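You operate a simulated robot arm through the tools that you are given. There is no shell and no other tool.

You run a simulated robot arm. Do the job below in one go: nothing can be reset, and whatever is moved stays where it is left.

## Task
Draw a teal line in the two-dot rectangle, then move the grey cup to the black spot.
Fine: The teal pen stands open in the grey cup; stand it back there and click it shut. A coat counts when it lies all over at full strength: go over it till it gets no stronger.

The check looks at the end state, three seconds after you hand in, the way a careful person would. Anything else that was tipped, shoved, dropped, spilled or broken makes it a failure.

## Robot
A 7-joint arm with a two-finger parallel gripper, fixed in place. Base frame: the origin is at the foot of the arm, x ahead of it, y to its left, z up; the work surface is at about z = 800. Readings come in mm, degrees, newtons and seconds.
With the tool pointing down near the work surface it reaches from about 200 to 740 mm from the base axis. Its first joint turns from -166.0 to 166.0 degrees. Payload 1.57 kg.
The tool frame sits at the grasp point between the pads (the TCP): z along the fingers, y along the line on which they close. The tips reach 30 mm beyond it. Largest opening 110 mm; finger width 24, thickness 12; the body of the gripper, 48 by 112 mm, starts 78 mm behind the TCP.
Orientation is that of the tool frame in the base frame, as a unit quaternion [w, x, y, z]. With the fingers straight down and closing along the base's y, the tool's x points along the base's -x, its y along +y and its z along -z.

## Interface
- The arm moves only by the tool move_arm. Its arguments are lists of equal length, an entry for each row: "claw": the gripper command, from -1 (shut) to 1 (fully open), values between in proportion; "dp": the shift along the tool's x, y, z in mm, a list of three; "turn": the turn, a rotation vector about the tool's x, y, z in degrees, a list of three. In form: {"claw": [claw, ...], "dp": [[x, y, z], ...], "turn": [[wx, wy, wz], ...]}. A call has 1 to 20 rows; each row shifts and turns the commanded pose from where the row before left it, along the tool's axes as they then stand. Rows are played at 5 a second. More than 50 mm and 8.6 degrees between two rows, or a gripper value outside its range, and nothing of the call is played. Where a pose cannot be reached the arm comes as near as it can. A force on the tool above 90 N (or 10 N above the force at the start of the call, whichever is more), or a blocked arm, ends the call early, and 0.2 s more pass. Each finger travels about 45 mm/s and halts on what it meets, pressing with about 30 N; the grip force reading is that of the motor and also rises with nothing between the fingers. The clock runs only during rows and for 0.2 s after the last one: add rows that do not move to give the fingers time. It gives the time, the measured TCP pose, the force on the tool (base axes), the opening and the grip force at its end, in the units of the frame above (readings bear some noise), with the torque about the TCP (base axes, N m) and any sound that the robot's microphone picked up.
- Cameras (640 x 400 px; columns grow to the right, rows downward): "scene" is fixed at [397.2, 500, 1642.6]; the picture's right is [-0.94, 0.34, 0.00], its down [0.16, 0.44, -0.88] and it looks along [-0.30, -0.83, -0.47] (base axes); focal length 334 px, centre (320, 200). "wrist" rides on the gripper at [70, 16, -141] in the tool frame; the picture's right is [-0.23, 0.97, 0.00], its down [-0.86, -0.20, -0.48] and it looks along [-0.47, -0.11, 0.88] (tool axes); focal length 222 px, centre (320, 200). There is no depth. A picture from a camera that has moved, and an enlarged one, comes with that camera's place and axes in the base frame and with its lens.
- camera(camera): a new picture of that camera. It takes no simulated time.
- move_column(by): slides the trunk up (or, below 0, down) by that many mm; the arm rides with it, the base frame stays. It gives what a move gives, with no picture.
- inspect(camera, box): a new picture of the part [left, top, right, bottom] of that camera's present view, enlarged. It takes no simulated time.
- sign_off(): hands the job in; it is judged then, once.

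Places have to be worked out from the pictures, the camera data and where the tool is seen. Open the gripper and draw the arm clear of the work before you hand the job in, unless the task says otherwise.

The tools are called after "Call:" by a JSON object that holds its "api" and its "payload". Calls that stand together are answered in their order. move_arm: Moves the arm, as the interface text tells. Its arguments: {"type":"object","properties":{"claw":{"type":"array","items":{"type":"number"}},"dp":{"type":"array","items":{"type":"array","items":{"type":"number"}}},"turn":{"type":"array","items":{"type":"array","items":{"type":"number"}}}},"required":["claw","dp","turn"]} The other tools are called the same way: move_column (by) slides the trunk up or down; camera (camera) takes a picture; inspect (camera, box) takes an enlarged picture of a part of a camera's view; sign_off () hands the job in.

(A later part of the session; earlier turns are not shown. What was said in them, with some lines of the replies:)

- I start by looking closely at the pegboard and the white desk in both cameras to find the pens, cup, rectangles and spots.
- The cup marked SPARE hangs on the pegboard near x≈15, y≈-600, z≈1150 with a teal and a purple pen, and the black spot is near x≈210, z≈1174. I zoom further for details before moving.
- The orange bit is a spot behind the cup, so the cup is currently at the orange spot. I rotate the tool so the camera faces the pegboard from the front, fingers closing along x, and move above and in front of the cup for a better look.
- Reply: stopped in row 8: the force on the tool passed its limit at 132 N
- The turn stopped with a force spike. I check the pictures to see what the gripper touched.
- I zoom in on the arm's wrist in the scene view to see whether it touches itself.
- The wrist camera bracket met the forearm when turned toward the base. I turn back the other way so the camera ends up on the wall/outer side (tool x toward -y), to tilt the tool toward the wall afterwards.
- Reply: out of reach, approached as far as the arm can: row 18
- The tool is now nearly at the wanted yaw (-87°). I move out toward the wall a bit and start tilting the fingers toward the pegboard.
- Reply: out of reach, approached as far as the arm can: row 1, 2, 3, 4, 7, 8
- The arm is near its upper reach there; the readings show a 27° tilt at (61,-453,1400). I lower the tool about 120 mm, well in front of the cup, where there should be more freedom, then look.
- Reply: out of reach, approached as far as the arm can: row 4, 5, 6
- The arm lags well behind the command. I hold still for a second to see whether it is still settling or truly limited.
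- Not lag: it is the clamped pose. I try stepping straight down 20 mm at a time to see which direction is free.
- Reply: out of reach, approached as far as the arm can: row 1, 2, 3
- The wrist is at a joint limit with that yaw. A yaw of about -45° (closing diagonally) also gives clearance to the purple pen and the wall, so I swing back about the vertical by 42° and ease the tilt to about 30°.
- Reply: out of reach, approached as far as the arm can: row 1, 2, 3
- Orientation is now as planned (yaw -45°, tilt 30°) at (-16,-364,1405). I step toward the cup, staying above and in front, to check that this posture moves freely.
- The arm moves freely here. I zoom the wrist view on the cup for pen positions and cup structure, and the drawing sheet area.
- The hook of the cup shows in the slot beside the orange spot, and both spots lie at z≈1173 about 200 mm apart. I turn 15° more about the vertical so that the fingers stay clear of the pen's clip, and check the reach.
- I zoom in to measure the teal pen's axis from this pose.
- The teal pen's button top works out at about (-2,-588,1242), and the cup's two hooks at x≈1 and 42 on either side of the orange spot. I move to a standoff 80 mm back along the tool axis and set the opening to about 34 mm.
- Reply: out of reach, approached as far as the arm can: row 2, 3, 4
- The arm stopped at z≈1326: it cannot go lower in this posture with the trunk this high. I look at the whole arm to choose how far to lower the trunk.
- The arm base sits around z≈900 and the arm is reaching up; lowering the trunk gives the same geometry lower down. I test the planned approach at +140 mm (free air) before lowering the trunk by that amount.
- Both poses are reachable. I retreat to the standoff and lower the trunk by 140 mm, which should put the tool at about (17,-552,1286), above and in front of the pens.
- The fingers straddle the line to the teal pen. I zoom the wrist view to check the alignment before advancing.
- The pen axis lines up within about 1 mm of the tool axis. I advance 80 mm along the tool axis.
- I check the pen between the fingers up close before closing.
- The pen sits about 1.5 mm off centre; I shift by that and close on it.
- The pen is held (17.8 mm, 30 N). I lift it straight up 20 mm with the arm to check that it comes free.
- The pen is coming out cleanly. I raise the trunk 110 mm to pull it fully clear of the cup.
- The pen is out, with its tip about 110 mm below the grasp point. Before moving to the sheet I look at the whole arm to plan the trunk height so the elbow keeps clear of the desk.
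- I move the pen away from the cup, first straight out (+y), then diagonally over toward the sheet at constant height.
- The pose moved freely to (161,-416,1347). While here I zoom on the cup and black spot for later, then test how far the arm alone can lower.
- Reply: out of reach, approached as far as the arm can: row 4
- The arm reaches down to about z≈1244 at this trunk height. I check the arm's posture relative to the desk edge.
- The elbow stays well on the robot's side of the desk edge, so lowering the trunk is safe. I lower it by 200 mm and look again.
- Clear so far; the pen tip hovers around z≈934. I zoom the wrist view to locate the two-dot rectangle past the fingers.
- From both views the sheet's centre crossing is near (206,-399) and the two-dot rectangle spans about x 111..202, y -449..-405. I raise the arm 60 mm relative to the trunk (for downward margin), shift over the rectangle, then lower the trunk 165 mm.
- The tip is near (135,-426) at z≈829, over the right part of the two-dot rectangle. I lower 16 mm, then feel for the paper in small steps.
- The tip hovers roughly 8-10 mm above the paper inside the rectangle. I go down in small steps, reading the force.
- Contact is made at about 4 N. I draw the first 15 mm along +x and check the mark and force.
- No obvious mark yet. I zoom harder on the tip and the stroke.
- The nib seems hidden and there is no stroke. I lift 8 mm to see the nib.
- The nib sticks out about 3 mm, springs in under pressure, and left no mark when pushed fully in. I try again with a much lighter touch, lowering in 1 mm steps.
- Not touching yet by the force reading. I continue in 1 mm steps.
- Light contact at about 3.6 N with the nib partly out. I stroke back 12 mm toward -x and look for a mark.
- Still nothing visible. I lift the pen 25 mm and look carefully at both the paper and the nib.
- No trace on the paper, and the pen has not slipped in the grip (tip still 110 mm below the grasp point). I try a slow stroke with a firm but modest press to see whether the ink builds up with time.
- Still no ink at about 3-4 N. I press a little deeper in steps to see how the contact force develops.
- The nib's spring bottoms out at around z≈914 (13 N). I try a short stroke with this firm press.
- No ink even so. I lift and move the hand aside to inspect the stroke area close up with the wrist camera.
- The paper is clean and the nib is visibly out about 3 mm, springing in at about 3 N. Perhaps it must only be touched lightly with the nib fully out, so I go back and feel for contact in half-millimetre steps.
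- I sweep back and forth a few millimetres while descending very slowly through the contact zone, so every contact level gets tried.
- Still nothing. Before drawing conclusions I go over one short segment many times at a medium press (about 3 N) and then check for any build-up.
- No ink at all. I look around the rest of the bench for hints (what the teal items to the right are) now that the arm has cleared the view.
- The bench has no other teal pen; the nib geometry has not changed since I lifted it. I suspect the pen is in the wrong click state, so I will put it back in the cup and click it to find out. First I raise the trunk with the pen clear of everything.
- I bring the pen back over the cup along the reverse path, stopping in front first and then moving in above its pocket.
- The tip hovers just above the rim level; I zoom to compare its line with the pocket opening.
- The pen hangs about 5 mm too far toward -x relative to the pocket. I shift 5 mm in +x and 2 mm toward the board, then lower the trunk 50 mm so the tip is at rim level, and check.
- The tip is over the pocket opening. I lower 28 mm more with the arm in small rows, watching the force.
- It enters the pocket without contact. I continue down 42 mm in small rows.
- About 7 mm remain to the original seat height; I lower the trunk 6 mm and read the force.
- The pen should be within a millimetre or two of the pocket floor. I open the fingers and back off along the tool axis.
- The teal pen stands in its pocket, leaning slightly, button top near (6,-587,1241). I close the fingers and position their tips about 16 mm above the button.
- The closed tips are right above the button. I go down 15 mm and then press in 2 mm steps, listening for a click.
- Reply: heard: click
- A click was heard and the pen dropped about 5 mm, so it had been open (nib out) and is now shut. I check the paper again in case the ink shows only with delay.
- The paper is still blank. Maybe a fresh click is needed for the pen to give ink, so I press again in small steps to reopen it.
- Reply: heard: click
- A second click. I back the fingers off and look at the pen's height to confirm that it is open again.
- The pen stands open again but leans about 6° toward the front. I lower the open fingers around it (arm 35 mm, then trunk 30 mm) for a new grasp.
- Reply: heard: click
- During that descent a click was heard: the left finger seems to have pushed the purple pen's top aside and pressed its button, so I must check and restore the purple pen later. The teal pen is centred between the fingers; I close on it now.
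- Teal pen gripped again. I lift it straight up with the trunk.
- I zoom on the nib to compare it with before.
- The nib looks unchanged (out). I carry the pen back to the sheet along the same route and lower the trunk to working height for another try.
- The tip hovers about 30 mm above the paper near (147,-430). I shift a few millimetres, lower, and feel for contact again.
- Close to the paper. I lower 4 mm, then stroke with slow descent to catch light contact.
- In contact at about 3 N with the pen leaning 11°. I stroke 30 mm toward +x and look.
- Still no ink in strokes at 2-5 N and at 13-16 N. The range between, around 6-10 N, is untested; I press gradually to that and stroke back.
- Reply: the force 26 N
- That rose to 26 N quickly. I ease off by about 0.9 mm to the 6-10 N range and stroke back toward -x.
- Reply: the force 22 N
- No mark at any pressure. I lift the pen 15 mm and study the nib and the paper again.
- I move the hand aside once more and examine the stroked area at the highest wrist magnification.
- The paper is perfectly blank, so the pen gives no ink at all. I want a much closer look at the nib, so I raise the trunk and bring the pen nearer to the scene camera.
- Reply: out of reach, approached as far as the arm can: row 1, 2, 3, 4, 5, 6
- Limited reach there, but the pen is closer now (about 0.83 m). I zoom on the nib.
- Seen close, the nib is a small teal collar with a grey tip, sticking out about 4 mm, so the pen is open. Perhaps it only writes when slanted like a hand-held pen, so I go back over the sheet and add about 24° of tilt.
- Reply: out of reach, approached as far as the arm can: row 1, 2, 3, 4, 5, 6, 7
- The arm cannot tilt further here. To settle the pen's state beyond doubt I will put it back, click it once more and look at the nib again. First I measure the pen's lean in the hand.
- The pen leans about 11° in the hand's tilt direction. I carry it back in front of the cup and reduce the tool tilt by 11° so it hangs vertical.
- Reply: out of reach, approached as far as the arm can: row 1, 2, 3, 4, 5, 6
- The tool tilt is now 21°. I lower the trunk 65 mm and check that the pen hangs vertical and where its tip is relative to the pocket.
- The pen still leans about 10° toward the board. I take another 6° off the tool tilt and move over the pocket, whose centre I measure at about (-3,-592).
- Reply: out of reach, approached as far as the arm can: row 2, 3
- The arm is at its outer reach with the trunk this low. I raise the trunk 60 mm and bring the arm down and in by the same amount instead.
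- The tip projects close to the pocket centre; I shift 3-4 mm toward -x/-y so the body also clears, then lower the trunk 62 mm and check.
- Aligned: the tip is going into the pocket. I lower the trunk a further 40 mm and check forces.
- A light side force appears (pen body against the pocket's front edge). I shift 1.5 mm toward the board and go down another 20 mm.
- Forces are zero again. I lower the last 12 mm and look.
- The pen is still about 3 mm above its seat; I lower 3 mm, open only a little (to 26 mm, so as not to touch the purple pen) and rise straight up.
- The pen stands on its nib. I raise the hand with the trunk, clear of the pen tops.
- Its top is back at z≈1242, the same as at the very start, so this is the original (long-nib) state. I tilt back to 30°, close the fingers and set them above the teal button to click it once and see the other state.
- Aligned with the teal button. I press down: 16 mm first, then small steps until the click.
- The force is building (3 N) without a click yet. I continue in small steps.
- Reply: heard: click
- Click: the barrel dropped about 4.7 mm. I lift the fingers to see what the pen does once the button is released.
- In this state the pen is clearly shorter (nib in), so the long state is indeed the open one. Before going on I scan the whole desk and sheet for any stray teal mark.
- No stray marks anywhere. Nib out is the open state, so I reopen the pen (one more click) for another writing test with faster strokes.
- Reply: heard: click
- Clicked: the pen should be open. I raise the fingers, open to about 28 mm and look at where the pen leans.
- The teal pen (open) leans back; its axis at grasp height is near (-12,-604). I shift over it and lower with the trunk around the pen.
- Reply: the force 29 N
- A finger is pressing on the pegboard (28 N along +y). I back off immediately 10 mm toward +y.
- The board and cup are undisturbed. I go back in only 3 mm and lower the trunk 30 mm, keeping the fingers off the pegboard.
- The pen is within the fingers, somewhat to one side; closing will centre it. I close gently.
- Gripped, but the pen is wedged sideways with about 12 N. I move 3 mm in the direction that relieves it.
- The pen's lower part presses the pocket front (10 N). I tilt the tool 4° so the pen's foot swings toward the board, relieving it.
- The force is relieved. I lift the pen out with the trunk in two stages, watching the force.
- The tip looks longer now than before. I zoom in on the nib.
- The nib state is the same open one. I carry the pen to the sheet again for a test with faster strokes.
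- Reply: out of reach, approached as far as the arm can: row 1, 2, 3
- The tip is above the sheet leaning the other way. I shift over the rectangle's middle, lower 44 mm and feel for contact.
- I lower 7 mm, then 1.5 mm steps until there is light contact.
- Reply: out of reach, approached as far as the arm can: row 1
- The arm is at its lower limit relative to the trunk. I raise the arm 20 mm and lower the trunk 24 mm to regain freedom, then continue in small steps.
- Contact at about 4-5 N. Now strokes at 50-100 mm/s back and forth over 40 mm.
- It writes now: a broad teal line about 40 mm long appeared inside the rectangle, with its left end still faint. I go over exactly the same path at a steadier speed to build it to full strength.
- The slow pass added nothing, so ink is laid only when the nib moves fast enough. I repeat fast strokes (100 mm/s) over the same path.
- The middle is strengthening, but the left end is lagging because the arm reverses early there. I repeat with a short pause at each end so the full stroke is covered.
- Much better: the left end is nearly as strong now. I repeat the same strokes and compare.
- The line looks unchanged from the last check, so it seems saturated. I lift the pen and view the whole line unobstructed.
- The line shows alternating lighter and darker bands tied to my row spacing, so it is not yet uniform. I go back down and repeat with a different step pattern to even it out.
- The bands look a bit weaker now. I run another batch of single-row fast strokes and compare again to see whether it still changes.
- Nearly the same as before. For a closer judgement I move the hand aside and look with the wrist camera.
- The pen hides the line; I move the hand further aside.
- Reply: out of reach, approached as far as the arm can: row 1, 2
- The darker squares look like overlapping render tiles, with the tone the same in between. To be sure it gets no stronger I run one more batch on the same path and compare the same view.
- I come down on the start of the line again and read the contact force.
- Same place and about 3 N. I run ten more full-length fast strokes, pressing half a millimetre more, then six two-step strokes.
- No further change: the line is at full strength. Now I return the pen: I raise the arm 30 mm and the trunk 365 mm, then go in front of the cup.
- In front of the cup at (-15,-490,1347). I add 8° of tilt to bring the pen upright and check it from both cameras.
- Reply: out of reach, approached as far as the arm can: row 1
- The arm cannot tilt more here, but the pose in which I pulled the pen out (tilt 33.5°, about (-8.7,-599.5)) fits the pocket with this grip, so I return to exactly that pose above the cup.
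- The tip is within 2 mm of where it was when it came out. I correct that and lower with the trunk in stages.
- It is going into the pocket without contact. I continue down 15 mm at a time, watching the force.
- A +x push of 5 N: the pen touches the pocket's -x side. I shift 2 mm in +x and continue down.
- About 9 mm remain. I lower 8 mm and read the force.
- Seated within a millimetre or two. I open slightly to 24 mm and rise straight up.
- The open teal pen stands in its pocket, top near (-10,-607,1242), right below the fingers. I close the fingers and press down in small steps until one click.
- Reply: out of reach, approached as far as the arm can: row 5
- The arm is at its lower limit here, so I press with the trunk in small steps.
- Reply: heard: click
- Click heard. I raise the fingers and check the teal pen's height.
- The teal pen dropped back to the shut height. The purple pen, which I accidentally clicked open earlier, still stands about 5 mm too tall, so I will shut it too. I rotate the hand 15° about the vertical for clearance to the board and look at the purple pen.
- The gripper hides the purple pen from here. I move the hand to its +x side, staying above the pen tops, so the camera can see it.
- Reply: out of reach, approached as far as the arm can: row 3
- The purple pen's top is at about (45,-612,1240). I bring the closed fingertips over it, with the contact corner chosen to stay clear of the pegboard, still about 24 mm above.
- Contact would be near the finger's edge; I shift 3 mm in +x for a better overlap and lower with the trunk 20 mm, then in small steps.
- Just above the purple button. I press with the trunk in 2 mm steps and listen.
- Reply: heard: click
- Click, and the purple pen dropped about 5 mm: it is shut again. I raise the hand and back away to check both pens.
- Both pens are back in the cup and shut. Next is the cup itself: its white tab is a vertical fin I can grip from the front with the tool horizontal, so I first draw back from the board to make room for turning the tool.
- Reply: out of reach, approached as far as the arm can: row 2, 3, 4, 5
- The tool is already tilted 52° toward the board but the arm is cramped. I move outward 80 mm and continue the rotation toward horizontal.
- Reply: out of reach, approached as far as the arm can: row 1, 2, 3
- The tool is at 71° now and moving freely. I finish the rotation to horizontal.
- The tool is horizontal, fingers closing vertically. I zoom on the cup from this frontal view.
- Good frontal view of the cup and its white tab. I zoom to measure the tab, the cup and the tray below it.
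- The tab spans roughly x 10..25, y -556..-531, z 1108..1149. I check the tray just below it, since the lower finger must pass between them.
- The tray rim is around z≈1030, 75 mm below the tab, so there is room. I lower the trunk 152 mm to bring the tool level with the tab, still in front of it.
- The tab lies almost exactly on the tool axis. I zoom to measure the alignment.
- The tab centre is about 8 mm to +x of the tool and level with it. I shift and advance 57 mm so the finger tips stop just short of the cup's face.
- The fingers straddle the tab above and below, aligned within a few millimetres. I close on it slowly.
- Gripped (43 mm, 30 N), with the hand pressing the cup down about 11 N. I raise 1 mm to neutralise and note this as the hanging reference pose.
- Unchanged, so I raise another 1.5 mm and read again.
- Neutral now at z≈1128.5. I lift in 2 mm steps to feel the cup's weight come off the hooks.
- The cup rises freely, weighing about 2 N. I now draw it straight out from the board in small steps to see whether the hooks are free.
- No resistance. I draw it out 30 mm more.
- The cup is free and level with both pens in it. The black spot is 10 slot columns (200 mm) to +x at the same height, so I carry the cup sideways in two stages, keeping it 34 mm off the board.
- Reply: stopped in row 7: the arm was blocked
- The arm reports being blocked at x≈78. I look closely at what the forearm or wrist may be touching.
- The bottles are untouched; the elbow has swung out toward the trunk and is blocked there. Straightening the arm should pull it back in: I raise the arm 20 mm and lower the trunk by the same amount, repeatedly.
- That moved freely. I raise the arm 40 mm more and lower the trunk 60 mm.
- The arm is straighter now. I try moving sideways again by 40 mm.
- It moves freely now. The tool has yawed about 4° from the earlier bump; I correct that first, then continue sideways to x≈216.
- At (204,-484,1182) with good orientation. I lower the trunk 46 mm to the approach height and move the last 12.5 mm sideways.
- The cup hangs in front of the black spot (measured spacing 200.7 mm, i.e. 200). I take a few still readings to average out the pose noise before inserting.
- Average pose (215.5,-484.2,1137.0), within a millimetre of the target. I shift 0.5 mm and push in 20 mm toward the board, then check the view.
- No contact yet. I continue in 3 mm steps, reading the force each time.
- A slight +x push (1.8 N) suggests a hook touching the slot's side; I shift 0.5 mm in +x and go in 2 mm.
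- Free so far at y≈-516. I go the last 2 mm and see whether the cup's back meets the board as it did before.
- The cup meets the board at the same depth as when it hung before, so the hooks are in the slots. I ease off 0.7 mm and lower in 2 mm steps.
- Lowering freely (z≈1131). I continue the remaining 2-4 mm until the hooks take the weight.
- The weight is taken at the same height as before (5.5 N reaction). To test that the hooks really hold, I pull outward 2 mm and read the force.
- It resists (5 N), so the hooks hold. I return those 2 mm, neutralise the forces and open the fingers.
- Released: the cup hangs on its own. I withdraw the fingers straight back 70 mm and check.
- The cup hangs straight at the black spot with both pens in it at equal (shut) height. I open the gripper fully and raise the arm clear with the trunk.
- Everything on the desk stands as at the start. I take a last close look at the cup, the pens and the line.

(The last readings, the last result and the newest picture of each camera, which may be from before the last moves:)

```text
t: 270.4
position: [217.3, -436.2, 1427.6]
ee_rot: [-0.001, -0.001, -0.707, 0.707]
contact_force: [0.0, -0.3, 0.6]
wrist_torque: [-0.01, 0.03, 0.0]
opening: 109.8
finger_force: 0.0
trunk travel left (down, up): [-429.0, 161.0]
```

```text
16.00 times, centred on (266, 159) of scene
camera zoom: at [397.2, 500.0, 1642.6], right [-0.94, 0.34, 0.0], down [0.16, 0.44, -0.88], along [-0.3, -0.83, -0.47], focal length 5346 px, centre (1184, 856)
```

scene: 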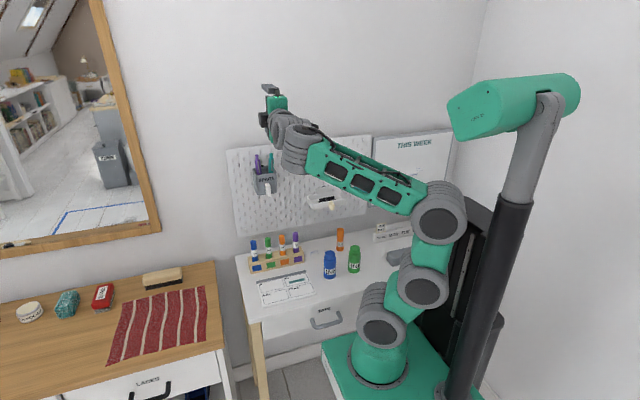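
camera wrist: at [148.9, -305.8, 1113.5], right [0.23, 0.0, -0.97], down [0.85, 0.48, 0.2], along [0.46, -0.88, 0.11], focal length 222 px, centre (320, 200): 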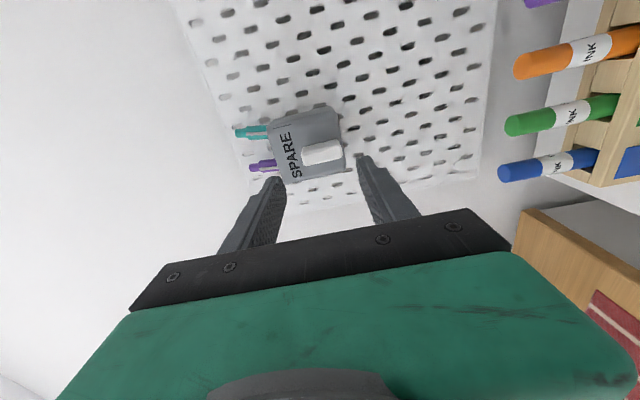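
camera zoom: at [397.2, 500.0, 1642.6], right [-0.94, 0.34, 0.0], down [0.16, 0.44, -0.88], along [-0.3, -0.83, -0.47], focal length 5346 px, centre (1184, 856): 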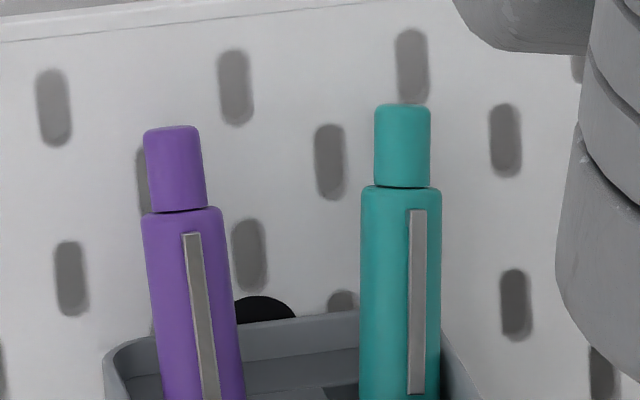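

The line is even, both pens are shut and upright in the cup, and the cup hangs over the black spot like it did over the orange one. I raise the arm a little further clear before handing in.

Call:
{"api": "move_column", "payload": {"by": 100}}

Call:
{"api": "camera", "payload": {"camera": "scene"}}

```text
t: 271.7
position: [217.9, -438.8, 1527.8]
ee_rot: [0.0, 0.001, 0.708, -0.706]
contact_force: [0.7, 0.4, 0.3]
wrist_torque: [-0.05, -0.02, 0.02]
opening: 110.0
finger_force: 0.0
trunk travel left (down, up): [-529.0, 61.0]
```

```text
taken
```

scene: 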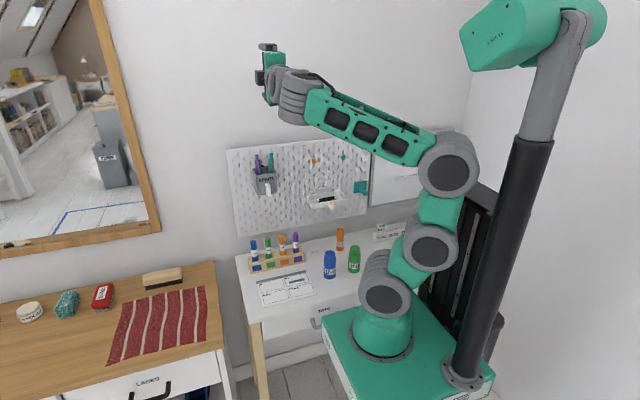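

The line is drawn, both pens are shut in the cup, the cup hangs at the black spot, the gripper is open and the arm is clear. I hand in the job.

Call:
{"api": "sign_off", "payload": {}}

```text
The job is handed in.
```

The job is handed in. The teal line is in the two-dot rectangle and the grey cup hangs at the black spot.

- **Line:** It is about 60 mm long and 8 mm wide, inside the rectangle. I went over it until more strokes made no visible change. Slow strokes laid no ink, so it took strokes at about 50 mm/s or faster. A few darker squares remain in the line; I took them for overlaps in the rendering, not thin spots.
- **Teal pen:** It is back in the cup and clicked shut. It dropped about 5 mm on the click.
- **Purple pen:** While reaching for the teal pen I accidentally clicked the purple one open and moved it. I clicked it shut again. Both pens stand in the cup at the same shut height, but each now leans a little.
- **Cup:** It is hooked in 200 mm along at the same height as before, and it held when I pulled it outward.
- **Other contact:** A finger pressed on the pegboard once (28 N), and the elbow was blocked once on the robot's own side, probably by the trunk. I saw nothing moved by either.

The bottles, ink markers, tray and sheet looked where they were at the start. The gripper is open and the arm is raised clear.
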